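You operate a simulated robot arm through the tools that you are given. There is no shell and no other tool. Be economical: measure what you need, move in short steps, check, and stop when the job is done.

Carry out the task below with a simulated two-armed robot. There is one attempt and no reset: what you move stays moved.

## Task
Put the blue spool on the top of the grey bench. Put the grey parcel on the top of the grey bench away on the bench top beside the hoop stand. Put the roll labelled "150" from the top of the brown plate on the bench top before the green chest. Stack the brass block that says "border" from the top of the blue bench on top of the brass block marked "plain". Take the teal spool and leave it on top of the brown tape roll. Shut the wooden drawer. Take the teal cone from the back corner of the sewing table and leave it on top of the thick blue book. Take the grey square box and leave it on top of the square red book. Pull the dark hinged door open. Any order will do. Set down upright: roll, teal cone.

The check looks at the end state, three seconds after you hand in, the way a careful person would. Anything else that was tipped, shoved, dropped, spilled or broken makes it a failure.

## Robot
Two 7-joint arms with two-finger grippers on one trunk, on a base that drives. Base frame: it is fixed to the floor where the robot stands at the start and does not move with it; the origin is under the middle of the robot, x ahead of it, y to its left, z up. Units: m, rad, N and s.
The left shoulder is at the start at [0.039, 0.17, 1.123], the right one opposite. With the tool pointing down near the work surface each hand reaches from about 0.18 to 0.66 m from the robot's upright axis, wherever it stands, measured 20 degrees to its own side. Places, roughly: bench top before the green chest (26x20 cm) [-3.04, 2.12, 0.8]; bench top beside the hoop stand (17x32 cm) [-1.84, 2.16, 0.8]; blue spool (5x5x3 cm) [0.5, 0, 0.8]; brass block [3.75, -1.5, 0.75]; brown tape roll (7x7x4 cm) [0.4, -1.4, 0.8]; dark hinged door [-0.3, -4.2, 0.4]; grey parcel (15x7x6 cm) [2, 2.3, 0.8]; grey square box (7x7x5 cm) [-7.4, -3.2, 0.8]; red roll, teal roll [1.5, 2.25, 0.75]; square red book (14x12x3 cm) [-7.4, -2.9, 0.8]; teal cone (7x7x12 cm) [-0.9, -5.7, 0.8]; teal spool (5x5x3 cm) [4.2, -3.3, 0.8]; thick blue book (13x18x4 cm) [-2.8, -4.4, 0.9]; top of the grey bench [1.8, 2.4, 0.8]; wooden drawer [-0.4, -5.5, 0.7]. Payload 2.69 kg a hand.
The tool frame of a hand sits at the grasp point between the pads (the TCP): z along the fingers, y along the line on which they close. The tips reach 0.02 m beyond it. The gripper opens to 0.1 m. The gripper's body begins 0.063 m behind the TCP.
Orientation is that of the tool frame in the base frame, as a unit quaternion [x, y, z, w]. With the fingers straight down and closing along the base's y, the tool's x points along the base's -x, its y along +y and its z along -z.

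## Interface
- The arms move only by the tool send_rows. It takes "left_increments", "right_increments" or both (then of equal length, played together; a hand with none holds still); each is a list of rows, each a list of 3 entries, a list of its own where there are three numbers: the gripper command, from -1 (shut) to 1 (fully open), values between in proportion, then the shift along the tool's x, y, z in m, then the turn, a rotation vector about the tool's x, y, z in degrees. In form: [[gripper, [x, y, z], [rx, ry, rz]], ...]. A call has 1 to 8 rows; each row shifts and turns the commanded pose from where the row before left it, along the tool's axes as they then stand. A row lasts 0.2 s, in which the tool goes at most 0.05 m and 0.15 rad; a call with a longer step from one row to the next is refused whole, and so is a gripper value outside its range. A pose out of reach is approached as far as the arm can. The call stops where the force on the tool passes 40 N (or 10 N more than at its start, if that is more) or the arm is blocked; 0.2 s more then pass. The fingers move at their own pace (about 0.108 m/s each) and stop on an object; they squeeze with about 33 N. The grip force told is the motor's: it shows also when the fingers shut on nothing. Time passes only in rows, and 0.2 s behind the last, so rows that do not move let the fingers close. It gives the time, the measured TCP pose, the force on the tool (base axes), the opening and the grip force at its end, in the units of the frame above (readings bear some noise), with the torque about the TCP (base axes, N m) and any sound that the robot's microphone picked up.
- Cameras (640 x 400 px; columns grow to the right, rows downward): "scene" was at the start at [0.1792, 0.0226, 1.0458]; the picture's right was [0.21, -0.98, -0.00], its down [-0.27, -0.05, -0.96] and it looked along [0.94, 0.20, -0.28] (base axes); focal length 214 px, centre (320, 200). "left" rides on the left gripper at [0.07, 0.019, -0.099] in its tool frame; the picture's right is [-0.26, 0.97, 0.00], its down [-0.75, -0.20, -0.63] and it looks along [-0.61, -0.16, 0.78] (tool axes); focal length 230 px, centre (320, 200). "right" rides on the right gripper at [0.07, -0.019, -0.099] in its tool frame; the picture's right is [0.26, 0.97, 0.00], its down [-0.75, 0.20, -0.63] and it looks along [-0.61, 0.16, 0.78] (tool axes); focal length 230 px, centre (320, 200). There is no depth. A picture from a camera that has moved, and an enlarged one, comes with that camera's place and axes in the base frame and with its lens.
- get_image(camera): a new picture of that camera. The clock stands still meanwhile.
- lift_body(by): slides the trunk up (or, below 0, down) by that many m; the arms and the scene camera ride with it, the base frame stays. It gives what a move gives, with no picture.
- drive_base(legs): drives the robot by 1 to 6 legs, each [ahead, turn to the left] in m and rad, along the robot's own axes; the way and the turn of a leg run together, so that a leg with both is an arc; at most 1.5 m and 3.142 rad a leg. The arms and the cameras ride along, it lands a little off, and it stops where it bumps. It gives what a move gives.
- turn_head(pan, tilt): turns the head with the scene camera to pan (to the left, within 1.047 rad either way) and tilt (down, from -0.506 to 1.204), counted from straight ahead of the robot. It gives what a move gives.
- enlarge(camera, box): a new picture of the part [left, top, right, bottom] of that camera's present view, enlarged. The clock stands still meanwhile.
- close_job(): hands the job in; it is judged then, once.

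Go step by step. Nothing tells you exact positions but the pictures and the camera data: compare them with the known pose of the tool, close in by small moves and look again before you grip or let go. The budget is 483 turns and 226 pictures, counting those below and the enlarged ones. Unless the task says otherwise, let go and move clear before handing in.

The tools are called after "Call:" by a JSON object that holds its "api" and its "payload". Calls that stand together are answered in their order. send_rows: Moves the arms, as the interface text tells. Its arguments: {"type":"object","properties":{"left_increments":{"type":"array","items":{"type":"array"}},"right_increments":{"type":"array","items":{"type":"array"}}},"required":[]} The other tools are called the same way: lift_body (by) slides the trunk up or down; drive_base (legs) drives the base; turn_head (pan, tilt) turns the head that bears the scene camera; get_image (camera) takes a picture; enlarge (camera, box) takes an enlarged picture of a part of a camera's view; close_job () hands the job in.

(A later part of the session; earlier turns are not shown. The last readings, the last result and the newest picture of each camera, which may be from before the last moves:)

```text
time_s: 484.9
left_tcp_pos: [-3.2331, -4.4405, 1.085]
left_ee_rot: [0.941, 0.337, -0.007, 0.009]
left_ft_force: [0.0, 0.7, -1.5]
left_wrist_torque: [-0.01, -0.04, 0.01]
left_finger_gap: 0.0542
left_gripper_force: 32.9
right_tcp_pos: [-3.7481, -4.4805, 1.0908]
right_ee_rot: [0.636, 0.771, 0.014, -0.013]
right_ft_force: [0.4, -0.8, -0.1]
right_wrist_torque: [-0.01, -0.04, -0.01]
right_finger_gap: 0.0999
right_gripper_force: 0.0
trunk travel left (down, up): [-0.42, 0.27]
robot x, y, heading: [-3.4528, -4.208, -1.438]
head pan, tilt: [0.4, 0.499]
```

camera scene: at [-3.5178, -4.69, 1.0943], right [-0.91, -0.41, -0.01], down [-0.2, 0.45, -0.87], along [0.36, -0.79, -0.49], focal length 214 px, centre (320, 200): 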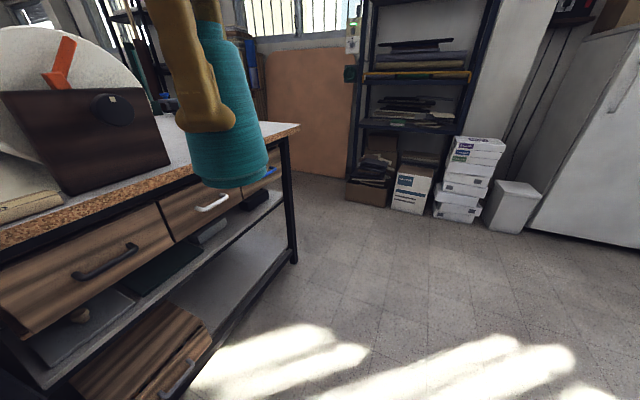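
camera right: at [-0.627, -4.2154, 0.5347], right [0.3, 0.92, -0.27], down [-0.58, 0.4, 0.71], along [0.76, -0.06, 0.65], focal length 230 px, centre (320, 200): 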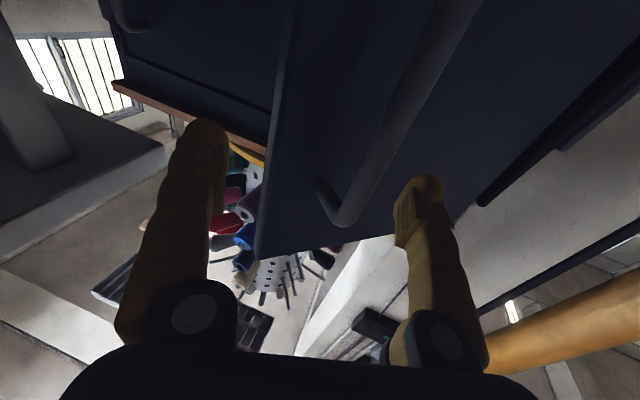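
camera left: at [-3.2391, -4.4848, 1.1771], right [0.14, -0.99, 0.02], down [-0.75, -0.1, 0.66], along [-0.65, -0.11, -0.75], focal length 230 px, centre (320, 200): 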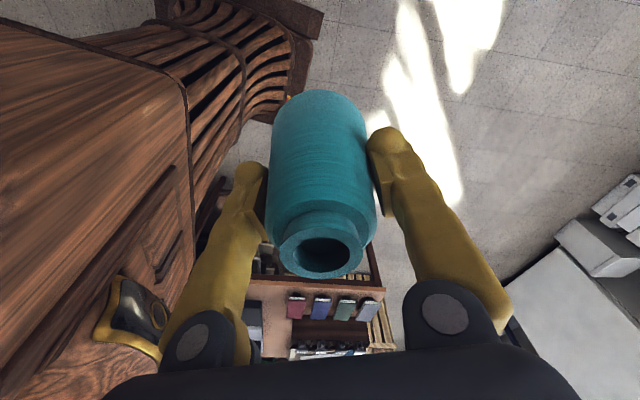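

Heading is now workable. I'll swing the left wrist round so its camera looks east across the table.

Call:
{"api": "send_rows", "payload": {"left_increments": [[-1, [0, 0, 0], [0, 0, -8.2]], [-1, [0, 0, 0], [0, 0, -8.2]], [-1, [0, 0, 0], [0, 0, -8.2]], [-1, [0, 0, 0], [0, 0, -8.2]], [-1, [0, 0, 0], [0, 0, -8.2]], [-1, [0, 0, 0], [0, 0, -8.2]], [-1, [0, 0, 0], [0, 0, -8.2]], [-1, [0, 0, 0], [0, 0, -8.2]]]}}

Call:
{"api": "send_rows", "payload": {"left_increments": [[-1, [0, 0, 0], [0, 0, -8.2]], [-1, [0, 0, 0], [0, 0, -8.2]], [-1, [0, 0, 0], [0, 0, -8.2]], [-1, [0, 0, 0], [0, 0, -8.2]], [-1, [0, 0, 0], [0, 0, -8.2]], [-1, [0, 0, 0], [0, 0, -8.2]]]}}

Call:
{"api": "get_image", "payload": {"camera": "left"}}

```text
time_s: 486.7
left_tcp_pos: [-3.2361, -4.4397, 1.093]
left_ee_rot: [0.605, 0.796, -0.015, 0.006]
left_ft_force: [0.0, 0.9, -1.2]
left_wrist_torque: [0.01, 0.02, 0.0]
left_finger_gap: 0.0544
left_gripper_force: 32.6
left hand out of reach, approached as far as the arm can: row 1
right_tcp_pos: [-3.7569, -4.4769, 1.093]
right_ee_rot: [0.629, 0.777, 0.005, -0.022]
right_ft_force: [-0.9, -0.4, -0.1]
right_wrist_torque: [0.01, 0.01, -0.02]
right_finger_gap: 0.1
right_gripper_force: 0.1
trunk travel left (down, up): [-0.42, 0.27]
robot x, y, heading: [-3.4477, -4.212, -1.441]
head pan, tilt: [0.4, 0.499]
```

```text
time_s: 488.1
left_tcp_pos: [-3.2368, -4.4393, 1.0932]
left_ee_rot: [0.218, 0.976, -0.015, -0.001]
left_ft_force: [0.5, 0.3, -0.5]
left_wrist_torque: [-0.02, 0.01, -0.03]
left_finger_gap: 0.0545
left_gripper_force: 33.1
right_tcp_pos: [-3.7573, -4.4773, 1.0924]
right_ee_rot: [0.629, 0.777, 0.005, -0.023]
right_ft_force: [0.5, 0.7, 0.5]
right_wrist_torque: [0.01, 0.04, -0.03]
right_finger_gap: 0.1
right_gripper_force: 0.0
trunk travel left (down, up): [-0.42, 0.27]
robot x, y, heading: [-3.4534, -4.2097, -1.442]
head pan, tilt: [0.4, 0.499]
```

```text
86 pictures are left
camera left: at [-3.2901, -4.3897, 1.1913], right [0.64, 0.76, -0.03], down [0.6, -0.48, 0.64], along [0.47, -0.43, -0.77], focal length 230 px, centre (320, 200)
```

left: 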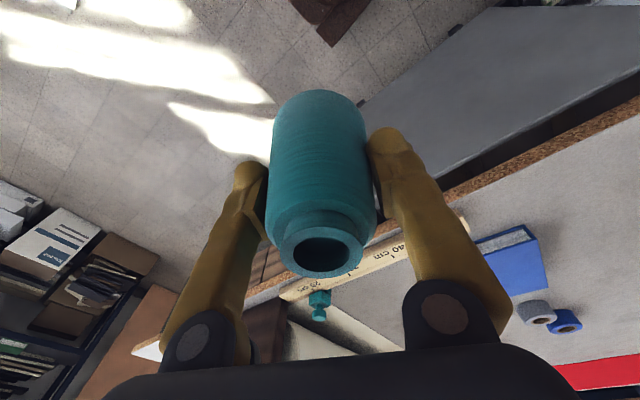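

The blue book is visible with grey and blue tape rolls beside it. I'll move the hand east toward it and look again.

Call:
{"api": "send_rows", "payload": {"left_increments": [[-1, [-0.0364, 0.026, 0], [-1.7, 0.4, 0]], [-1, [-0.0364, 0.026, 0], [0, 0, 0]], [-1, [-0.0364, 0.026, 0], [0, 0, 0]], [-1, [-0.0364, 0.026, 0], [0, 0, 0]], [-1, [-0.0364, 0.026, 0], [0, 0, 0]]]}}

Call:
{"api": "get_image", "payload": {"camera": "left"}}

Call:
{"api": "turn_head", "payload": {"pan": 0.85, "tilt": 0.4}}

Call:
{"api": "get_image", "payload": {"camera": "scene"}}

```text
time_s: 489.3
left_tcp_pos: [-3.0162, -4.3952, 1.0913]
left_ee_rot: [0.223, 0.975, -0.005, 0.002]
left_ft_force: [0.3, 0.8, -0.4]
left_wrist_torque: [-0.04, 0.02, 0.03]
left_finger_gap: 0.0544
left_gripper_force: 33.4
right_tcp_pos: [-3.7562, -4.4757, 1.0931]
right_ee_rot: [0.629, 0.777, 0.004, -0.021]
right_ft_force: [0.4, 0.4, -0.7]
right_wrist_torque: [0.01, 0.02, 0.04]
right_finger_gap: 0.1001
right_gripper_force: 0.1
trunk travel left (down, up): [-0.42, 0.27]
robot x, y, heading: [-3.4545, -4.2092, -1.442]
head pan, tilt: [0.4, 0.499]
```

```text
85 pictures are left
camera left: at [-3.0701, -4.3474, 1.1909], right [0.65, 0.76, -0.01], down [0.59, -0.5, 0.64], along [0.48, -0.42, -0.77], focal length 230 px, centre (320, 200)
```

left: 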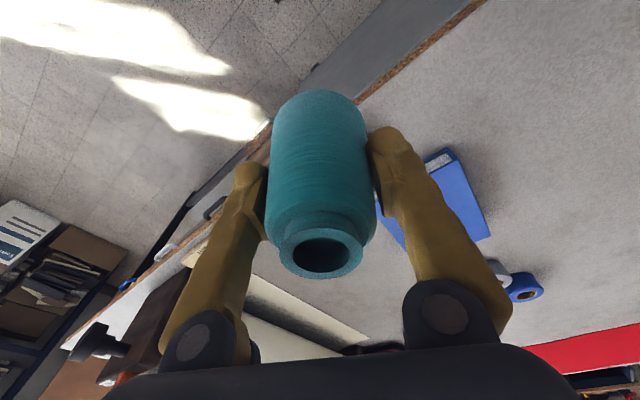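

```text
time_s: 490.2
left_tcp_pos: [-3.0163, -4.3961, 1.0928]
left_ee_rot: [0.222, 0.975, -0.005, 0.002]
left_ft_force: [-0.5, -0.7, -1.7]
left_wrist_torque: [-0.01, 0.03, 0.0]
left_finger_gap: 0.0544
left_gripper_force: 33.2
right_tcp_pos: [-3.757, -4.4774, 1.0935]
right_ee_rot: [0.629, 0.777, 0.005, -0.023]
right_ft_force: [-0.5, -0.3, -1.0]
right_wrist_torque: [0.03, 0.01, 0.02]
right_finger_gap: 0.0999
right_gripper_force: 0.2
trunk travel left (down, up): [-0.42, 0.27]
robot x, y, heading: [-3.4512, -4.2131, -1.443]
head pan, tilt: [0.85, 0.4]
```

```text
84 pictures are left
camera scene: at [-3.363, -4.3487, 1.1037], right [-0.56, -0.83, -0.01], down [-0.33, 0.23, -0.92], along [0.76, -0.51, -0.4], focal length 214 px, centre (320, 200)
```

scene: 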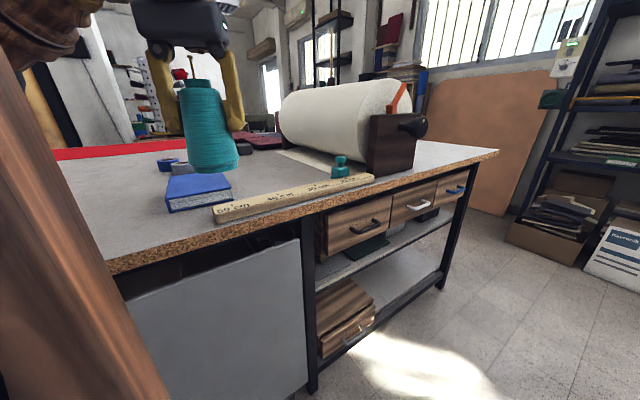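

The two views agree on book top z≈0.935, centre (−2.80, −4.376). I'll move the cone above it.

Call:
{"api": "send_rows", "payload": {"left_increments": [[-1, [-0.0374, 0.022, 0], [-0.5, 0, 0]], [-1, [-0.0374, 0.022, 0], [0, 0, 0]], [-1, [-0.0374, 0.022, 0], [0, 0, 0]], [-1, [-0.0374, 0.022, 0], [0, 0, 0]], [-1, [-0.0374, 0.022, 0], [0, 0, 0]]]}}

Call:
{"api": "get_image", "payload": {"camera": "left"}}

Call:
{"api": "get_image", "payload": {"camera": "scene"}}

```text
time_s: 491.4
left_tcp_pos: [-2.7987, -4.3776, 1.0944]
left_ee_rot: [0.222, 0.975, 0.001, 0.003]
left_ft_force: [0.3, 0.2, 0.1]
left_wrist_torque: [-0.04, -0.01, 0.02]
left_finger_gap: 0.0545
left_gripper_force: 33.4
right_tcp_pos: [-3.7563, -4.4762, 1.0936]
right_ee_rot: [0.628, 0.778, 0.005, -0.023]
right_ft_force: [-0.9, 0.7, -0.1]
right_wrist_torque: [0.04, 0.03, 0.02]
right_finger_gap: 0.0999
right_gripper_force: 0.2
trunk travel left (down, up): [-0.42, 0.27]
robot x, y, heading: [-3.4473, -4.212, -1.439]
head pan, tilt: [0.85, 0.4]
```

```text
83 pictures are left
camera left: at [-2.8542, -4.3307, 1.1942], right [0.65, 0.76, 0.01], down [0.58, -0.51, 0.63], along [0.48, -0.41, -0.77], focal length 230 px, centre (320, 200)
```

left: 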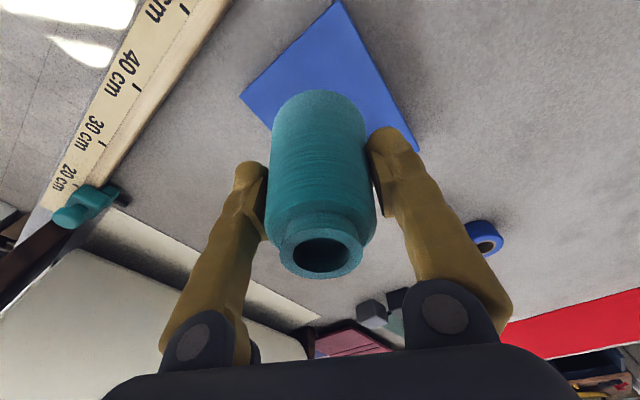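

```text
82 pictures are left
camera scene: at [-3.3623, -4.3487, 1.1037], right [-0.56, -0.83, -0.01], down [-0.33, 0.23, -0.92], along [0.76, -0.51, -0.4], focal length 214 px, centre (320, 200)
```

scene: 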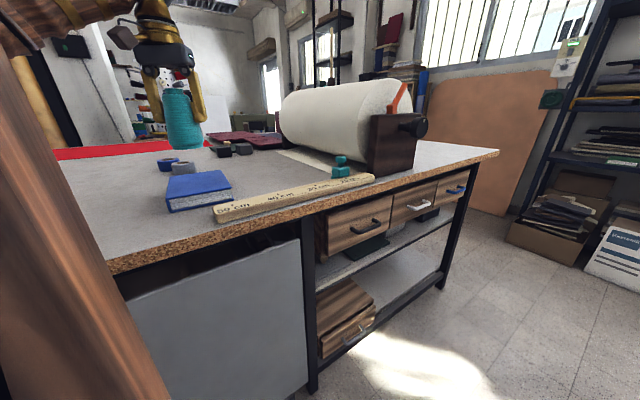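

The book corners give its centre at (−2.766, −4.381), top at 0.935. I'll shift 3 cm east and lower slowly.

Call:
{"api": "send_rows", "payload": {"left_increments": [[-1, [-0.031, 0.0116, 0], [0, 0, 0]], [-1, [0, 0, 0.03], [0, 0, 0]], [-1, [0, 0, 0.03], [0, 0, 0]], [-1, [0, 0, 0.008], [0, 0, 0]], [-1, [0, 0, 0], [0, 0, 0]]]}}

Call:
{"api": "enlarge", "payload": {"camera": "scene", "box": [110, 80, 270, 230]}}

```text
time_s: 492.6
left_tcp_pos: [-2.766, -4.3814, 1.0267]
left_ee_rot: [0.223, 0.975, 0.001, 0.003]
left_ft_force: [0.2, -0.5, -0.2]
left_wrist_torque: [-0.02, 0.0, 0.0]
left_finger_gap: 0.0546
left_gripper_force: 32.8
right_tcp_pos: [-3.7574, -4.4762, 1.094]
right_ee_rot: [0.629, 0.777, 0.004, -0.023]
right_ft_force: [0.4, 0.8, -0.3]
right_wrist_torque: [-0.02, 0.03, 0.0]
right_finger_gap: 0.0999
right_gripper_force: 0.0
trunk travel left (down, up): [-0.42, 0.27]
robot x, y, heading: [-3.4558, -4.2122, -1.446]
head pan, tilt: [0.85, 0.4]
```

```text
2.67 times, centred on (190, 155) of scene
camera zoom: at [-3.3627, -4.3487, 1.1037], right [-0.56, -0.83, -0.01], down [-0.33, 0.23, -0.92], along [0.76, -0.51, -0.4], focal length 572 px, centre (667, 320)
```

zoom: 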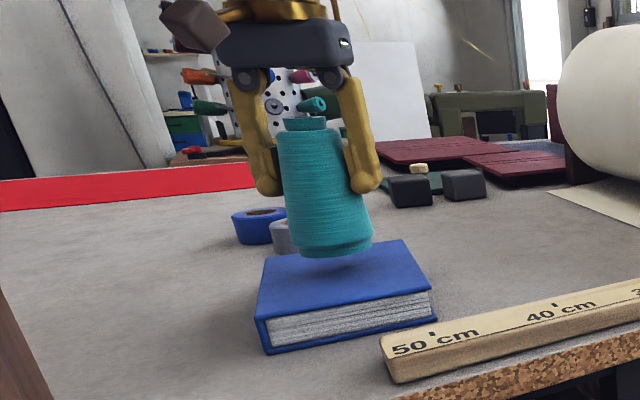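

Call:
{"api": "send_rows", "payload": {"left_increments": [[-1, [0, 0, 0.005], [0, 0, 0]], [-1, [0, 0, 0.003], [0, 0, 0]], [-1, [0, 0, 0.002], [0, 0, 0]], [-1, [0, 0, 0], [0, 0, 0]]]}}

```text
time_s: 493.6
left_tcp_pos: [-2.7668, -4.3812, 1.0171]
left_ee_rot: [0.223, 0.975, 0.0, 0.003]
left_ft_force: [-0.4, 0.2, -1.3]
left_wrist_torque: [0.03, 0.0, -0.04]
left_finger_gap: 0.0546
left_gripper_force: 33.0
right_tcp_pos: [-3.7561, -4.4754, 1.0931]
right_ee_rot: [0.629, 0.777, 0.005, -0.023]
right_ft_force: [-0.5, -0.7, 0.6]
right_wrist_torque: [-0.02, 0.02, 0.02]
right_finger_gap: 0.0999
right_gripper_force: 0.0
trunk travel left (down, up): [-0.42, 0.27]
robot x, y, heading: [-3.4508, -4.214, -1.437]
head pan, tilt: [0.85, 0.4]
```

Call:
{"api": "send_rows", "payload": {"left_increments": [[-1, [0, 0, 0.003], [0, 0, 0]], [-1, [0, 0, 0.002], [0, 0, 0]], [-1, [0, 0, 0], [0, 0, 0]]]}}

Call:
{"api": "enlarge", "payload": {"camera": "scene", "box": [110, 80, 270, 230]}}

```text
time_s: 494.4
left_tcp_pos: [-2.7652, -4.3801, 1.013]
left_ee_rot: [0.222, 0.975, 0.001, 0.003]
left_ft_force: [0.9, 0.6, -1.3]
left_wrist_torque: [-0.02, -0.03, 0.0]
left_finger_gap: 0.0546
left_gripper_force: 32.8
right_tcp_pos: [-3.7562, -4.4766, 1.0939]
right_ee_rot: [0.629, 0.777, 0.004, -0.022]
right_ft_force: [0.0, -0.5, 0.0]
right_wrist_torque: [0.01, -0.04, 0.01]
right_finger_gap: 0.1002
right_gripper_force: 0.0
trunk travel left (down, up): [-0.42, 0.27]
robot x, y, heading: [-3.4535, -4.2117, -1.438]
head pan, tilt: [0.85, 0.4]
```

```text
2.67 times, centred on (190, 155) of scene
camera zoom: at [-3.3628, -4.3487, 1.1037], right [-0.56, -0.83, -0.01], down [-0.33, 0.23, -0.92], along [0.76, -0.51, -0.4], focal length 572 px, centre (667, 320)
```

zoom: 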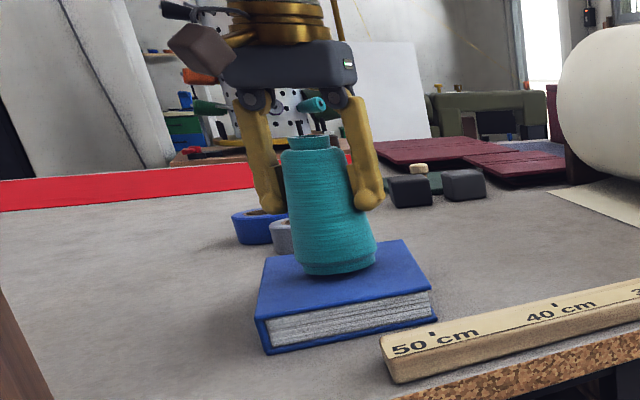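

Call:
{"api": "send_rows", "payload": {"left_increments": [[-1, [0, 0, 0.003], [0, 0, 0]], [-1, [0, 0, 0.002], [0, 0, 0]], [-1, [0, 0, 0], [0, 0, 0]]]}}

```text
time_s: 495.2
left_tcp_pos: [-2.7665, -4.3823, 1.0064]
left_ee_rot: [0.222, 0.975, 0.001, 0.004]
left_ft_force: [1.5, 0.9, 2.1]
left_wrist_torque: [0.02, -0.13, 0.0]
left_finger_gap: 0.0544
left_gripper_force: 34.0
right_tcp_pos: [-3.7569, -4.4759, 1.0932]
right_ee_rot: [0.629, 0.777, 0.006, -0.021]
right_ft_force: [0.2, 0.8, 0.2]
right_wrist_torque: [0.01, -0.05, 0.02]
right_finger_gap: 0.0998
right_gripper_force: 0.1
trunk travel left (down, up): [-0.42, 0.27]
robot x, y, heading: [-3.4521, -4.2129, -1.44]
head pan, tilt: [0.85, 0.4]
```

Contact (force turned upward). Releasing and rising straight up.

Call:
{"api": "send_rows", "payload": {"left_increments": [[0.4, [0, 0, 0], [0, 0, 0]], [0.8, [0, 0, 0], [0, 0, 0]], [1, [0, 0, 0], [0, 0, 0]], [1, [0, 0, -0.02], [0, 0, 0]], [1, [0, 0, -0.04], [0, 0, 0]], [1, [0, 0, -0.045], [0, 0, 0]], [1, [0, 0, -0.03], [0, 0, 0]]]}}

Call:
{"api": "enlarge", "payload": {"camera": "scene", "box": [110, 80, 270, 230]}}

```text
time_s: 496.8
left_tcp_pos: [-2.7666, -4.3806, 1.1424]
left_ee_rot: [0.222, 0.975, -0.001, 0.003]
left_ft_force: [0.0, 0.7, -0.4]
left_wrist_torque: [0.0, 0.03, 0.01]
left_finger_gap: 0.1
left_gripper_force: 0.1
right_tcp_pos: [-3.7565, -4.4756, 1.0937]
right_ee_rot: [0.628, 0.778, 0.005, -0.022]
right_ft_force: [-1.2, 0.3, 0.6]
right_wrist_torque: [-0.02, -0.03, 0.04]
right_finger_gap: 0.1
right_gripper_force: 0.1
trunk travel left (down, up): [-0.42, 0.27]
robot x, y, heading: [-3.4525, -4.2122, -1.438]
head pan, tilt: [0.85, 0.4]
```

```text
2.67 times, centred on (190, 155) of scene
camera zoom: at [-3.3636, -4.3483, 1.1038], right [-0.56, -0.83, -0.01], down [-0.32, 0.23, -0.92], along [0.76, -0.51, -0.4], focal length 572 px, centre (667, 320)
```

zoom: 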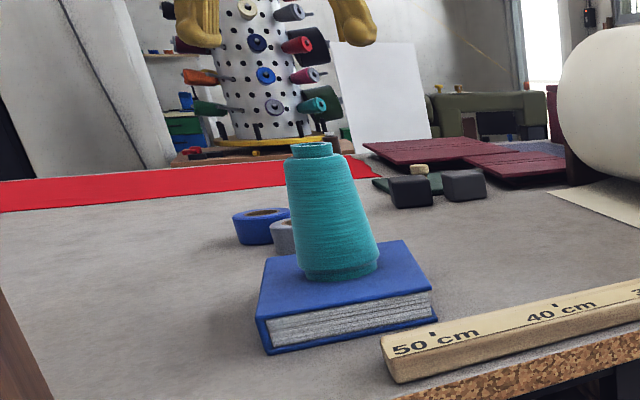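

The cone stands upright on the book. I'll withdraw the hand westward, and straighten the wrist.

Call:
{"api": "send_rows", "payload": {"left_increments": [[1, [0.037, -0.022, 0], [0, 0, 0]], [1, [0.037, -0.022, 0], [0, 0, 0]], [1, [0.037, -0.022, 0], [0, 0, 0]], [1, [0.037, -0.022, 0], [0, 0, 0]], [1, [0.037, -0.022, 0], [0, 0, 0]], [1, [0.037, -0.022, 0], [0, 0, 0]], [1, [0.037, -0.022, 0], [0, 0, 0]], [1, [0.037, -0.022, 0], [0, 0, 0]]]}}

Call:
{"api": "send_rows", "payload": {"left_increments": [[1, [0.02, -0.022, 0.02], [0, 0, 8.2]], [1, [0.02, -0.022, 0.02], [0, 0, 8.2]], [1, [0, -0.03, 0], [0, 0, 8.2]], [1, [0, -0.02, 0], [0, 0, 8.2]], [1, [0, 0, 0], [0, 0, 8.2]], [1, [0, 0, 0], [0, 0, 8.2]], [1, [0, 0, 0], [0, 0, 8.2]]]}}

```text
time_s: 498.6
left_tcp_pos: [-3.1088, -4.4099, 1.1392]
left_ee_rot: [0.222, 0.975, 0.002, 0.005]
left_ft_force: [-0.4, -0.3, 0.0]
left_wrist_torque: [0.04, -0.02, 0.01]
left_finger_gap: 0.0999
left_gripper_force: 0.1
right_tcp_pos: [-3.7567, -4.4769, 1.0932]
right_ee_rot: [0.629, 0.777, 0.006, -0.022]
right_ft_force: [0.6, -0.1, -0.9]
right_wrist_torque: [-0.01, -0.03, -0.02]
right_finger_gap: 0.1
right_gripper_force: 0.0
trunk travel left (down, up): [-0.42, 0.27]
robot x, y, heading: [-3.4494, -4.2138, -1.441]
head pan, tilt: [0.85, 0.4]
```

```text
time_s: 500.2
left_tcp_pos: [-3.2003, -4.466, 1.0985]
left_ee_rot: [0.664, 0.747, 0.002, 0.003]
left_ft_force: [0.4, -0.3, -0.8]
left_wrist_torque: [0.0, 0.0, -0.01]
left_finger_gap: 0.1
left_gripper_force: 0.1
right_tcp_pos: [-3.7567, -4.4747, 1.094]
right_ee_rot: [0.629, 0.777, 0.005, -0.021]
right_ft_force: [-0.1, 0.6, -0.4]
right_wrist_torque: [0.03, 0.0, 0.0]
right_finger_gap: 0.1001
right_gripper_force: 0.0
trunk travel left (down, up): [-0.42, 0.27]
robot x, y, heading: [-3.4501, -4.2105, -1.441]
head pan, tilt: [0.85, 0.4]
```

Call:
{"api": "send_rows", "payload": {"right_increments": [[1, [-0.045, 0, 0], [0, -2.5, 0]], [1, [-0.045, 0, 0], [0, 0, 0]], [1, [-0.045, 0.02, 0], [0, 0, 0]], [1, [0, 0.02, 0], [0, 0, 0]]], "left_increments": [[1, [-0.04, 0, 0], [0, 0, 0]], [1, [-0.04, 0, 0], [0, 0, 0]], [1, [-0.03, 0, 0], [0, 0, 0]], [1, [0, 0, 0], [0, 0, 0]]]}}

Call:
{"api": "drive_base", "payload": {"legs": [[0, -0.14], [-1.5, 0], [-0.6, 0], [0, 1.6]]}}

```text
time_s: 501.2
left_tcp_pos: [-3.1891, -4.5737, 1.0997]
left_ee_rot: [0.663, 0.748, 0.002, 0.002]
left_ft_force: [0.1, -0.4, 0.4]
left_wrist_torque: [-0.05, -0.04, -0.04]
left_finger_gap: 0.1003
left_gripper_force: 0.0
right_tcp_pos: [-3.6849, -4.5868, 1.0946]
right_ee_rot: [0.636, 0.771, -0.005, 0.01]
right_ft_force: [0.2, -0.1, 0.2]
right_wrist_torque: [0.0, 0.01, 0.0]
right_finger_gap: 0.0999
right_gripper_force: 0.0
trunk travel left (down, up): [-0.42, 0.27]
robot x, y, heading: [-3.4534, -4.2138, -1.436]
head pan, tilt: [0.85, 0.4]
```

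```text
time_s: 516.3
left_tcp_pos: [-3.0712, -1.861, 1.0982]
left_ee_rot: [-0.02, 1.0, 0.003, -0.001]
left_ft_force: [0.0, -0.3, -0.3]
left_wrist_torque: [0.0, -0.01, 0.04]
left_finger_gap: 0.1001
left_gripper_force: 0.0
right_tcp_pos: [-3.0985, -2.3561, 1.0944]
right_ee_rot: [-0.057, 0.998, 0.003, 0.01]
right_ft_force: [0.5, 0.3, 0.8]
right_wrist_torque: [0.0, 0.01, 0.02]
right_finger_gap: 0.1001
right_gripper_force: 0.0
trunk travel left (down, up): [-0.42, 0.27]
robot x, y, heading: [-3.4548, -2.1027, 0.052]
head pan, tilt: [0.85, 0.4]
```

Call:
{"api": "drive_base", "payload": {"legs": [[0, -0.13], [1.5, 0], [0.9, 0]]}}

Call:
{"api": "turn_head", "payload": {"pan": 0, "tilt": 0.3}}

Call:
{"api": "get_image", "payload": {"camera": "scene"}}

```text
time_s: 528.7
left_tcp_pos: [-0.6689, -2.0757, 1.1041]
left_ee_rot: [0.041, 0.999, 0.003, 0.008]
left_ft_force: [0.3, -0.7, 0.5]
left_wrist_torque: [-0.01, -0.01, 0.0]
left_finger_gap: 0.1
left_gripper_force: 0.1
right_tcp_pos: [-0.7554, -2.5643, 1.0971]
right_ee_rot: [0.004, 1.0, 0.002, 0.014]
right_ft_force: [0.4, -0.9, -0.1]
right_wrist_torque: [0.03, 0.0, -0.01]
right_finger_gap: 0.0999
right_gripper_force: 0.1
trunk travel left (down, up): [-0.42, 0.27]
robot x, y, heading: [-1.0596, -2.2706, -0.071]
head pan, tilt: [0.85, 0.4]
```

```text
time_s: 529.9
left_tcp_pos: [-0.6874, -2.0747, 1.1109]
left_ee_rot: [0.041, 0.999, 0.002, 0.016]
left_ft_force: [-0.2, 0.6, -0.1]
left_wrist_torque: [-0.02, -0.02, 0.01]
left_finger_gap: 0.1002
left_gripper_force: 0.1
right_tcp_pos: [-0.7806, -2.5629, 1.0853]
right_ee_rot: [0.005, 1.0, 0.004, -0.008]
right_ft_force: [0.0, 0.0, 0.8]
right_wrist_torque: [0.0, 0.01, 0.0]
right_finger_gap: 0.1001
right_gripper_force: 0.0
trunk travel left (down, up): [-0.42, 0.27]
robot x, y, heading: [-1.0591, -2.2699, -0.073]
head pan, tilt: [0.0, 0.3]
```

```text
78 pictures are left
camera scene: at [-0.879, -2.279, 1.1125], right [-0.07, -1.0, 0.0], down [-0.31, 0.02, -0.95], along [0.95, -0.07, -0.31], focal length 214 px, centre (320, 200)
```

scene: 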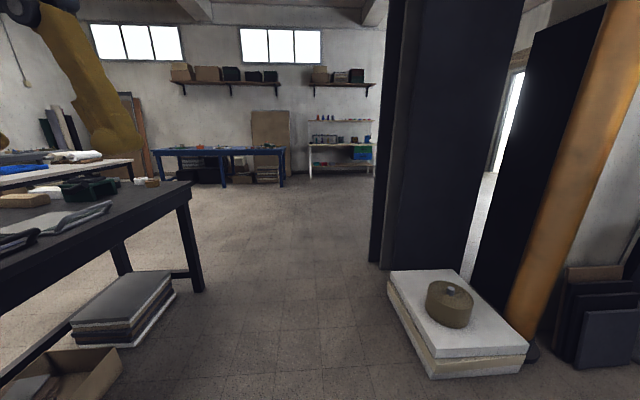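

The way east is clear: the dark table with the brown tape roll is on the left, panels on the right. Blue bench and shelf table are ahead. I'll drive to about (1.9, −2.3).

Call:
{"api": "drive_base", "payload": {"legs": [[0, 0.07], [1.5, 0], [1.5, 0], [0, -0.5]]}}

Call:
{"api": "get_image", "payload": {"camera": "scene"}}

```text
time_s: 530.7
left_tcp_pos: [-0.7336, -2.0598, 1.1218]
left_ee_rot: [0.023, 0.999, 0.002, 0.035]
left_ft_force: [-0.2, 0.7, -0.3]
left_wrist_torque: [0.0, -0.03, 0.05]
left_finger_gap: 0.1
left_gripper_force: 0.0
right_tcp_pos: [-0.8173, -2.5479, 1.0756]
right_ee_rot: [-0.013, 0.999, 0.005, -0.036]
right_ft_force: [0.0, -0.2, 0.9]
right_wrist_torque: [-0.06, -0.1, -0.04]
right_finger_gap: 0.0999
right_gripper_force: 0.1
trunk travel left (down, up): [-0.42, 0.27]
robot x, y, heading: [-1.0604, -2.2647, -0.031]
head pan, tilt: [0.0, 0.3]
stopped in leg 1: the robot was blocked; the commanded pose is now the measured one
```

```text
77 pictures are left
camera scene: at [-0.8823, -2.2712, 1.1131], right [-0.03, -1.0, 0.0], down [-0.31, 0.01, -0.95], along [0.95, -0.03, -0.31], focal length 214 px, centre (320, 200)
```

scene: 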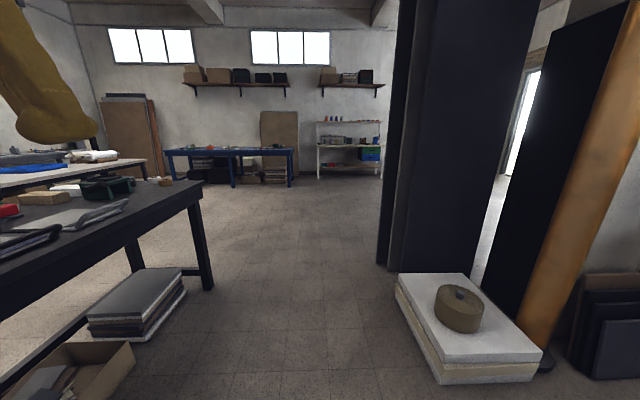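

Call:
{"api": "drive_base", "payload": {"legs": [[1.5, 0], [1.5, 0]]}}

Call:
{"api": "drive_base", "payload": {"legs": [[0, -0.6]]}}

Call:
{"api": "get_image", "payload": {"camera": "scene"}}

```text
time_s: 545.2
left_tcp_pos: [2.2827, -2.1119, 1.1204]
left_ee_rot: [0.015, 0.999, 0.003, 0.032]
left_ft_force: [1.0, 0.7, 0.0]
left_wrist_torque: [-0.02, -0.01, -0.02]
left_finger_gap: 0.0999
left_gripper_force: 0.2
right_tcp_pos: [2.2071, -2.6017, 1.075]
right_ee_rot: [-0.023, 0.999, 0.005, -0.036]
right_ft_force: [-0.4, -0.3, -0.2]
right_wrist_torque: [0.0, 0.02, -0.02]
right_finger_gap: 0.0999
right_gripper_force: 0.2
trunk travel left (down, up): [-0.42, 0.27]
robot x, y, heading: [1.9534, -2.3273, -0.016]
head pan, tilt: [0.0, 0.3]
```

```text
time_s: 547.3
left_tcp_pos: [2.3318, -2.3255, 1.1189]
left_ee_rot: [0.312, 0.95, -0.005, 0.029]
left_ft_force: [-1.2, -0.6, -0.3]
left_wrist_torque: [-0.01, 0.04, 0.02]
left_finger_gap: 0.1001
left_gripper_force: 0.0
right_tcp_pos: [1.991, -2.6915, 1.0729]
right_ee_rot: [0.276, 0.96, 0.018, -0.033]
right_ft_force: [-0.5, 0.1, 1.2]
right_wrist_torque: [-0.04, -0.02, -0.02]
right_finger_gap: 0.1001
right_gripper_force: 0.1
trunk travel left (down, up): [-0.42, 0.27]
robot x, y, heading: [1.9535, -2.3236, -0.62]
head pan, tilt: [0.0, 0.3]
```

```text
76 pictures are left
camera scene: at [2.1024, -2.4276, 1.1125], right [-0.58, -0.81, 0.0], down [-0.25, 0.18, -0.95], along [0.77, -0.55, -0.31], focal length 214 px, centre (320, 200)
```

scene: 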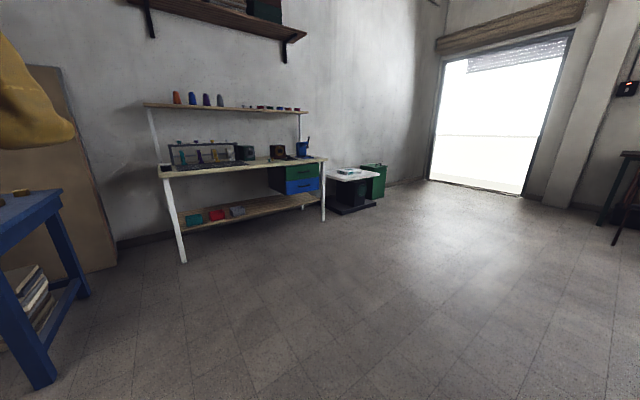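

The floor south is open, so the drawer should be reachable from this side later. Now zoom on the shelf table for the teal spool.

Call:
{"api": "enlarge", "payload": {"camera": "scene", "box": [140, 80, 340, 230]}}

```text
2.67 times, centred on (240, 155) of scene
camera zoom: at [2.1024, -2.4276, 1.1125], right [-0.58, -0.81, 0.0], down [-0.25, 0.18, -0.95], along [0.77, -0.55, -0.31], focal length 572 px, centre (533, 320)
```

zoom: 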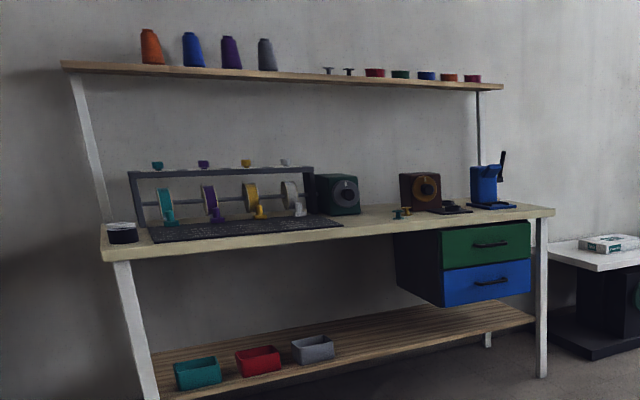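

Call:
{"api": "drive_base", "payload": {"legs": [[0, 0.1], [1.4, 0]]}}

Call:
{"api": "turn_head", "payload": {"pan": 0.2, "tilt": 0.4}}

Call:
{"api": "get_image", "payload": {"camera": "scene"}}

```text
time_s: 554.7
left_tcp_pos: [3.497, -2.954, 1.1078]
left_ee_rot: [0.261, 0.965, 0.003, 0.006]
left_ft_force: [-0.8, 0.1, 0.1]
left_wrist_torque: [-0.03, -0.01, 0.02]
left_finger_gap: 0.1
left_gripper_force: 0.0
right_tcp_pos: [3.2138, -3.3671, 1.0744]
right_ee_rot: [0.213, 0.976, 0.007, -0.036]
right_ft_force: [0.2, 0.2, 0.4]
right_wrist_torque: [-0.02, 0.03, 0.0]
right_finger_gap: 0.1002
right_gripper_force: 0.1
trunk travel left (down, up): [-0.42, 0.27]
robot x, y, heading: [3.1427, -3.0018, -0.517]
head pan, tilt: [0.0, 0.3]
```

```text
time_s: 555.4
left_tcp_pos: [3.4761, -2.9417, 1.0966]
left_ee_rot: [0.261, 0.965, 0.008, -0.015]
left_ft_force: [0.1, 0.4, -0.9]
left_wrist_torque: [0.05, -0.02, 0.0]
left_finger_gap: 0.0999
left_gripper_force: 0.0
right_tcp_pos: [3.2121, -3.3709, 1.0746]
right_ee_rot: [0.202, 0.979, -0.003, -0.036]
right_ft_force: [0.4, -0.4, -1.0]
right_wrist_torque: [-0.03, 0.0, -0.02]
right_finger_gap: 0.0997
right_gripper_force: 0.0
trunk travel left (down, up): [-0.42, 0.27]
robot x, y, heading: [3.1408, -3.0021, -0.517]
head pan, tilt: [0.201, 0.4]
```

```text
74 pictures are left
camera scene: at [3.3061, -3.0727, 1.1033], right [-0.31, -0.95, 0.0], down [-0.38, 0.13, -0.91], along [0.87, -0.28, -0.4], focal length 214 px, centre (320, 200)
```

scene: 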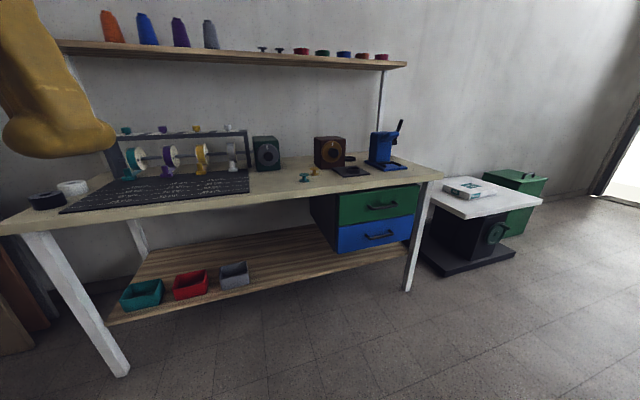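

The small teal spool lies on the table at about (4.3, −3.31). I'll approach to use the right hand.

Call:
{"api": "drive_base", "payload": {"legs": [[0, 0.35], [0.6, 0]]}}

Call:
{"api": "drive_base", "payload": {"legs": [[0, 0.17]]}}

Call:
{"api": "turn_head", "payload": {"pan": -0.2, "tilt": 0.6}}

Call:
{"api": "get_image", "payload": {"camera": "scene"}}

Call:
{"api": "get_image", "payload": {"camera": "right"}}

```text
time_s: 559.9
left_tcp_pos: [4.0309, -2.9346, 1.0967]
left_ee_rot: [0.093, 0.995, 0.005, -0.019]
left_ft_force: [-0.2, 0.6, -0.3]
left_wrist_torque: [0.0, 0.04, 0.05]
left_finger_gap: 0.1
left_gripper_force: 0.0
right_tcp_pos: [3.9259, -3.4277, 1.0742]
right_ee_rot: [0.031, 0.999, -0.009, -0.036]
right_ft_force: [-0.3, 0.2, -0.1]
right_wrist_torque: [0.02, 0.02, -0.01]
right_finger_gap: 0.1002
right_gripper_force: 0.0
trunk travel left (down, up): [-0.42, 0.27]
robot x, y, heading: [3.7357, -3.1025, -0.174]
head pan, tilt: [0.201, 0.4]
```

```text
time_s: 561.0
left_tcp_pos: [3.9741, -2.8869, 1.086]
left_ee_rot: [0.007, 0.999, 0.004, -0.042]
left_ft_force: [0.2, 0.2, -0.5]
left_wrist_torque: [0.01, 0.0, -0.01]
left_finger_gap: 0.1003
left_gripper_force: 0.0
right_tcp_pos: [3.978, -3.3947, 1.0743]
right_ee_rot: [-0.066, 0.997, -0.02, -0.032]
right_ft_force: [-1.0, -0.9, -0.6]
right_wrist_torque: [0.0, -0.01, 0.0]
right_finger_gap: 0.1
right_gripper_force: 0.0
trunk travel left (down, up): [-0.42, 0.27]
robot x, y, heading: [3.7361, -3.1042, 0.001]
head pan, tilt: [0.201, 0.4]
```

```text
time_s: 561.9
left_tcp_pos: [3.9716, -2.8887, 1.0872]
left_ee_rot: [-0.007, 0.999, -0.006, -0.047]
left_ft_force: [-0.7, -0.4, 0.9]
left_wrist_torque: [0.02, 0.01, -0.01]
left_finger_gap: 0.1002
left_gripper_force: 0.0
right_tcp_pos: [3.9784, -3.4003, 1.0766]
right_ee_rot: [-0.079, 0.996, -0.027, -0.03]
right_ft_force: [0.2, 0.5, 0.0]
right_wrist_torque: [-0.01, -0.04, -0.02]
right_finger_gap: 0.1002
right_gripper_force: 0.0
trunk travel left (down, up): [-0.42, 0.27]
robot x, y, heading: [3.7354, -3.1008, -0.004]
head pan, tilt: [-0.201, 0.6]
```

```text
73 pictures are left
camera scene: at [3.9097, -3.1201, 1.0851], right [-0.2, -0.98, 0.0], down [-0.57, 0.11, -0.82], along [0.8, -0.17, -0.58], focal length 214 px, centre (320, 200)
```

scene: 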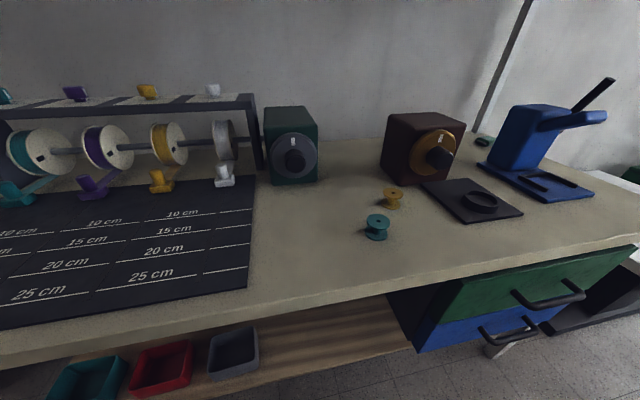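

```text
72 pictures are left
camera right: at [3.9182, -3.4221, 1.1804], right [-0.41, 0.91, -0.03], down [0.74, 0.35, 0.57], along [0.53, 0.21, -0.82], focal length 230 px, centre (320, 200)
```

right: 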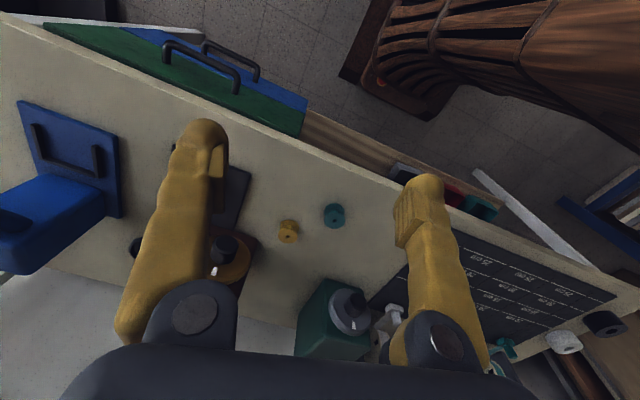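

Teal spool is at (4.176, −3.286, ≈0.815), with the yellow one 11 cm away. I'll move the right hand above it, levelled.

Call:
{"api": "send_rows", "payload": {"right_increments": [[1, [0, 0, 0], [-2.8, -3.7, 0]], [1, [-0.0426, 0.0163, 0], [0, 0, 0]], [1, [-0.0426, 0.0163, 0], [0, 0, 0]], [1, [-0.0426, 0.0163, 0], [0, 0, 0]], [1, [-0.0426, 0.0163, 0], [0, 0, 0]], [1, [-0.0426, 0.0163, 0], [0, 0, 0]], [1, [0, 0, 0.045], [0, 0, 0]], [1, [0, 0, 0.045], [0, 0, 0]]]}}

Call:
{"api": "send_rows", "payload": {"right_increments": [[1, [0, 0, 0.045], [0, 0, 0]], [1, [0, 0, 0.03], [0, 0, 0]]]}}

Call:
{"api": "get_image", "payload": {"camera": "right"}}

```text
time_s: 563.7
left_tcp_pos: [3.9715, -2.8895, 1.0858]
left_ee_rot: [-0.007, 0.999, -0.006, -0.048]
left_ft_force: [0.5, 0.3, 0.1]
left_wrist_torque: [0.02, -0.01, 0.02]
left_finger_gap: 0.1002
left_gripper_force: 0.2
right_tcp_pos: [4.1833, -3.2915, 0.9951]
right_ee_rot: [-0.065, 0.998, 0.005, 0.006]
right_ft_force: [0.1, 0.4, -0.6]
right_wrist_torque: [0.0, 0.05, 0.01]
right_finger_gap: 0.1001
right_gripper_force: 0.1
right hand out of reach, approached as far as the arm can: row 1
trunk travel left (down, up): [-0.42, 0.27]
robot x, y, heading: [3.7355, -3.1073, -0.006]
head pan, tilt: [-0.201, 0.6]
```

```text
time_s: 564.3
left_tcp_pos: [3.9703, -2.8899, 1.0879]
left_ee_rot: [-0.007, 0.999, -0.005, -0.047]
left_ft_force: [-0.9, -0.2, 1.0]
left_wrist_torque: [-0.01, 0.0, -0.01]
left_finger_gap: 0.1
left_gripper_force: 0.0
right_tcp_pos: [4.1842, -3.2902, 0.9206]
right_ee_rot: [-0.067, 0.998, 0.006, 0.006]
right_ft_force: [0.1, -0.2, 0.0]
right_wrist_torque: [0.01, -0.02, 0.01]
right_finger_gap: 0.1
right_gripper_force: 0.0
trunk travel left (down, up): [-0.42, 0.27]
robot x, y, heading: [3.7363, -3.1025, -0.005]
head pan, tilt: [-0.201, 0.6]
```

```text
71 pictures are left
camera right: at [4.117, -3.3182, 1.0186], right [-0.38, 0.92, 0.01], down [0.71, 0.29, 0.64], along [0.59, 0.25, -0.77], focal length 230 px, centre (320, 200)
```

right: 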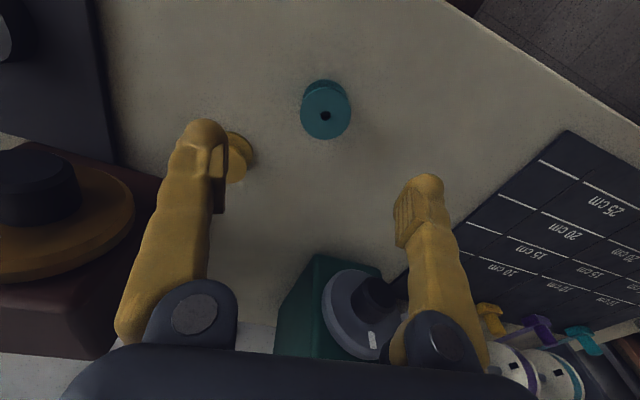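

Call:
{"api": "send_rows", "payload": {"right_increments": [[0.6, [0.008, 0.002, 0.035], [0, 0, 0]], [0.6, [0, 0, 0.035], [0, 0, 0]], [0.6, [0, 0, 0.025], [0, 0, 0]], [0.6, [0, 0, 0], [0, 0, 0]]]}}

Call:
{"api": "get_image", "payload": {"camera": "right"}}

```text
time_s: 565.3
left_tcp_pos: [3.9718, -2.8891, 1.0877]
left_ee_rot: [-0.008, 0.999, -0.006, -0.046]
left_ft_force: [-0.1, 0.2, 0.1]
left_wrist_torque: [0.04, 0.0, -0.02]
left_finger_gap: 0.1
left_gripper_force: 0.0
right_tcp_pos: [4.1752, -3.2882, 0.8266]
right_ee_rot: [-0.067, 0.998, 0.005, 0.006]
right_ft_force: [-0.5, 0.2, -0.2]
right_wrist_torque: [0.0, 0.0, -0.02]
right_finger_gap: 0.0802
right_gripper_force: 0.0
trunk travel left (down, up): [-0.42, 0.27]
robot x, y, heading: [3.7343, -3.1039, -0.004]
head pan, tilt: [-0.201, 0.6]
```

```text
70 pictures are left
camera right: at [4.1085, -3.3162, 0.9246], right [-0.38, 0.92, 0.01], down [0.71, 0.29, 0.64], along [0.59, 0.25, -0.77], focal length 230 px, centre (320, 200)
```

right: 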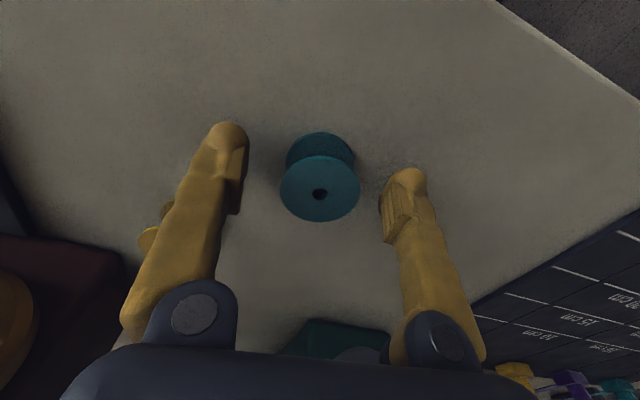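

Same relation as with the blue spool. Closing and lifting.

Call:
{"api": "send_rows", "payload": {"right_increments": [[-1, [0, 0, 0], [0, 0, 0]], [-1, [0, 0, 0], [0, 0, 0]], [-1, [0, 0, -0.03], [0, 0, 0]], [-1, [0, 0, -0.045], [0, 0, 0]], [-1, [0, 0, -0.045], [0, 0, 0]], [-1, [0, 0, -0.045], [0, 0, 0]], [-1, [0.03, 0, -0.03], [0, 0, 0]], [-1, [0.04, 0, 0], [0, 0, 0]]], "left_increments": [[1, [0, 0, 0], [0, -5.5, 0]], [1, [-0.03, 0, 0], [0, 0, 0]], [1, [-0.03, 0, 0], [0, 0, 0]], [1, [-0.03, 0, 0], [0, 0, 0]], [1, [0, 0, 0], [0, 0, 0]], [1, [0, 0, 0], [0, 0, 0]], [1, [0, 0, 0], [0, 0, 0]], [1, [0, 0, 0], [0, 0, 0]]]}}

Call:
{"api": "get_image", "payload": {"camera": "right"}}

```text
time_s: 567.1
left_tcp_pos: [4.0729, -2.8915, 1.1075]
left_ee_rot: [0.007, 1.0, 0.003, 0.014]
left_ft_force: [0.0, 0.2, 0.6]
left_wrist_torque: [0.0, -0.01, 0.01]
left_finger_gap: 0.1002
left_gripper_force: 0.1
left hand out of reach, approached as far as the arm can: row 1
right_tcp_pos: [4.1006, -3.299, 1.0207]
right_ee_rot: [-0.067, 0.998, 0.005, 0.006]
right_ft_force: [-0.3, 1.4, -0.6]
right_wrist_torque: [-0.01, -0.02, 0.02]
right_finger_gap: 0.0387
right_gripper_force: 32.8
trunk travel left (down, up): [-0.42, 0.27]
robot x, y, heading: [3.7359, -3.1047, -0.002]
head pan, tilt: [-0.201, 0.6]
```

```text
69 pictures are left
camera right: at [4.0349, -3.3275, 1.1187], right [-0.38, 0.92, 0.01], down [0.71, 0.29, 0.64], along [0.59, 0.25, -0.77], focal length 230 px, centre (320, 200)
```

right: 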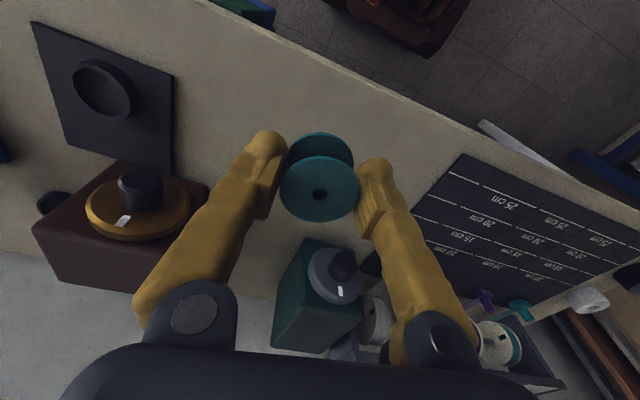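

Spool in hand. Next, the brass blocks on the blue bench: back off, go north and face east at about (2.85, −1.75).

Call:
{"api": "drive_base", "payload": {"legs": [[-0.95, 0]]}}

Call:
{"api": "get_image", "payload": {"camera": "scene"}}

Call:
{"api": "drive_base", "payload": {"legs": [[0, 1.57], [1.35, 0]]}}

```text
time_s: 572.1
left_tcp_pos: [3.1121, -2.8869, 1.1068]
left_ee_rot: [0.007, 1.0, 0.004, 0.014]
left_ft_force: [-0.1, 0.9, 0.1]
left_wrist_torque: [0.0, -0.04, 0.01]
left_finger_gap: 0.1001
left_gripper_force: 0.1
right_tcp_pos: [3.1436, -3.2961, 1.0202]
right_ee_rot: [-0.069, 0.998, 0.006, 0.006]
right_ft_force: [0.0, -0.2, 0.0]
right_wrist_torque: [0.01, -0.01, 0.02]
right_finger_gap: 0.0393
right_gripper_force: 32.8
trunk travel left (down, up): [-0.42, 0.27]
robot x, y, heading: [2.7761, -3.1004, -0.005]
head pan, tilt: [-0.201, 0.6]
```

```text
68 pictures are left
camera scene: at [2.9498, -3.1169, 1.0852], right [-0.2, -0.98, 0.0], down [-0.57, 0.11, -0.82], along [0.8, -0.17, -0.58], focal length 214 px, centre (320, 200)
```

scene: 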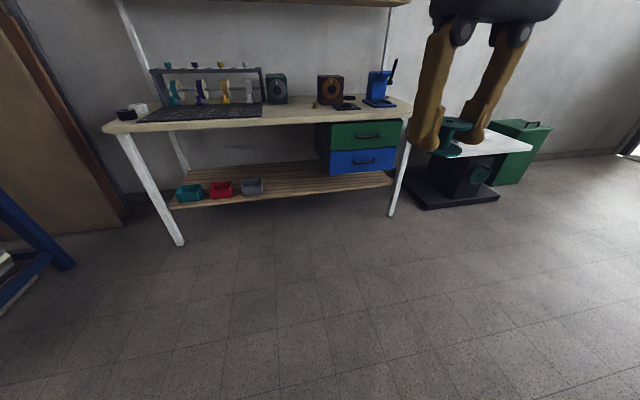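

```text
time_s: 582.7
left_tcp_pos: [2.5733, -1.4325, 1.1119]
left_ee_rot: [-0.7, 0.714, 0.018, 0.012]
left_ft_force: [-0.3, -0.6, 0.3]
left_wrist_torque: [-0.02, 0.01, 0.01]
left_finger_gap: 0.0996
left_gripper_force: 0.0
right_tcp_pos: [2.9816, -1.4036, 1.0253]
right_ee_rot: [0.752, -0.659, -0.014, -0.007]
right_ft_force: [-0.3, 0.2, 0.3]
right_wrist_torque: [0.0, -0.02, 0.01]
right_finger_gap: 0.039
right_gripper_force: 33.0
trunk travel left (down, up): [-0.42, 0.27]
robot x, y, heading: [2.7865, -1.756, 1.565]
head pan, tilt: [-0.201, 0.6]
```

Call:
{"api": "drive_base", "payload": {"legs": [[0, -1.56]]}}

Call:
{"api": "turn_head", "payload": {"pan": 0.1, "tilt": 0.45}}

Call:
{"api": "get_image", "payload": {"camera": "scene"}}

```text
time_s: 587.0
left_tcp_pos: [3.0846, -1.5371, 1.1101]
left_ee_rot: [0.0, 1.0, 0.004, 0.019]
left_ft_force: [0.2, 0.9, 0.1]
left_wrist_torque: [0.03, 0.01, 0.01]
left_finger_gap: 0.0999
left_gripper_force: 0.1
right_tcp_pos: [3.1251, -1.9451, 1.0315]
right_ee_rot: [-0.074, 0.997, 0.005, 0.021]
right_ft_force: [0.9, 0.8, -0.3]
right_wrist_torque: [-0.02, 0.02, -0.03]
right_finger_gap: 0.0391
right_gripper_force: 32.9
trunk travel left (down, up): [-0.42, 0.27]
robot x, y, heading: [2.7868, -1.7525, 0.013]
head pan, tilt: [-0.201, 0.6]
```

```text
time_s: 587.8
left_tcp_pos: [3.0626, -1.5354, 1.0976]
left_ee_rot: [0.0, 1.0, 0.003, -0.005]
left_ft_force: [0.2, 0.2, 0.4]
left_wrist_torque: [-0.01, 0.0, -0.01]
left_finger_gap: 0.1001
left_gripper_force: 0.0
right_tcp_pos: [3.1111, -1.9437, 1.0363]
right_ee_rot: [-0.074, 0.997, 0.004, 0.03]
right_ft_force: [0.7, 1.3, -0.5]
right_wrist_torque: [-0.03, 0.0, 0.01]
right_finger_gap: 0.0391
right_gripper_force: 33.1
trunk travel left (down, up): [-0.42, 0.27]
robot x, y, heading: [2.7853, -1.7444, 0.013]
head pan, tilt: [0.099, 0.45]
```

```text
67 pictures are left
camera scene: at [2.9669, -1.7332, 1.0985], right [0.11, -0.99, 0.0], down [-0.45, -0.05, -0.89], along [0.89, 0.1, -0.45], focal length 214 px, centre (320, 200)
```

scene: 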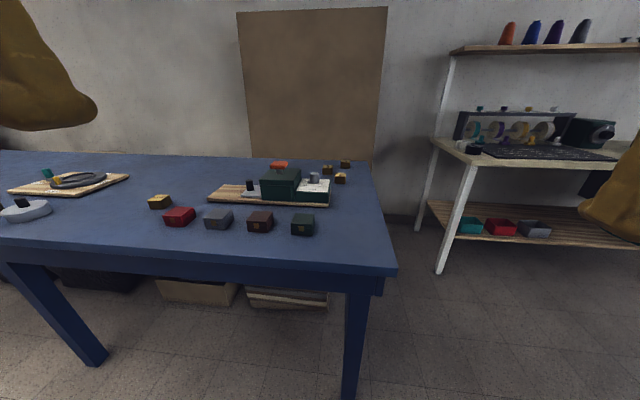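

Call:
{"api": "enlarge", "payload": {"camera": "scene", "box": [130, 150, 370, 250]}}

Call:
{"api": "enlarge", "payload": {"camera": "scene", "box": [300, 150, 370, 195]}}

```text
2.67 times, centred on (250, 200) of scene
camera zoom: at [2.9669, -1.7332, 1.0985], right [0.11, -0.99, 0.0], down [-0.45, -0.05, -0.89], along [0.89, 0.1, -0.45], focal length 572 px, centre (507, 200)
```

zoom: 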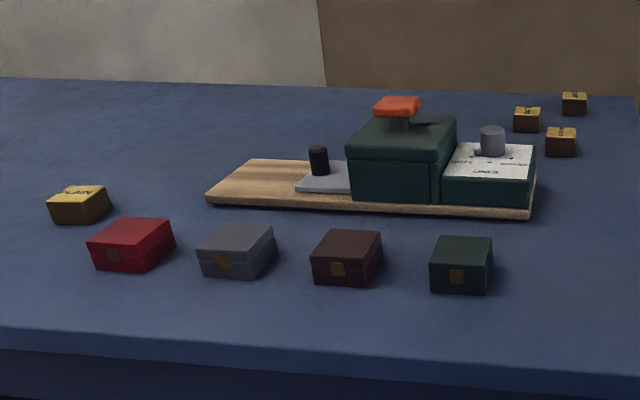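

```text
8.89 times, centred on (335, 172) of scene
camera zoom: at [2.9669, -1.7332, 1.0985], right [0.11, -0.99, 0.0], down [-0.45, -0.05, -0.89], along [0.89, 0.1, -0.45], focal length 1906 px, centre (187, 444)
```

zoom: 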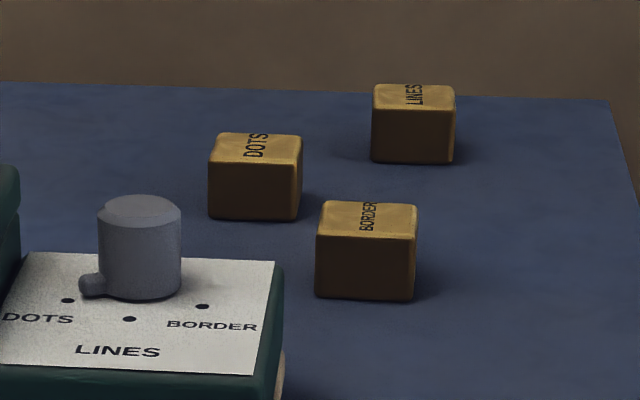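

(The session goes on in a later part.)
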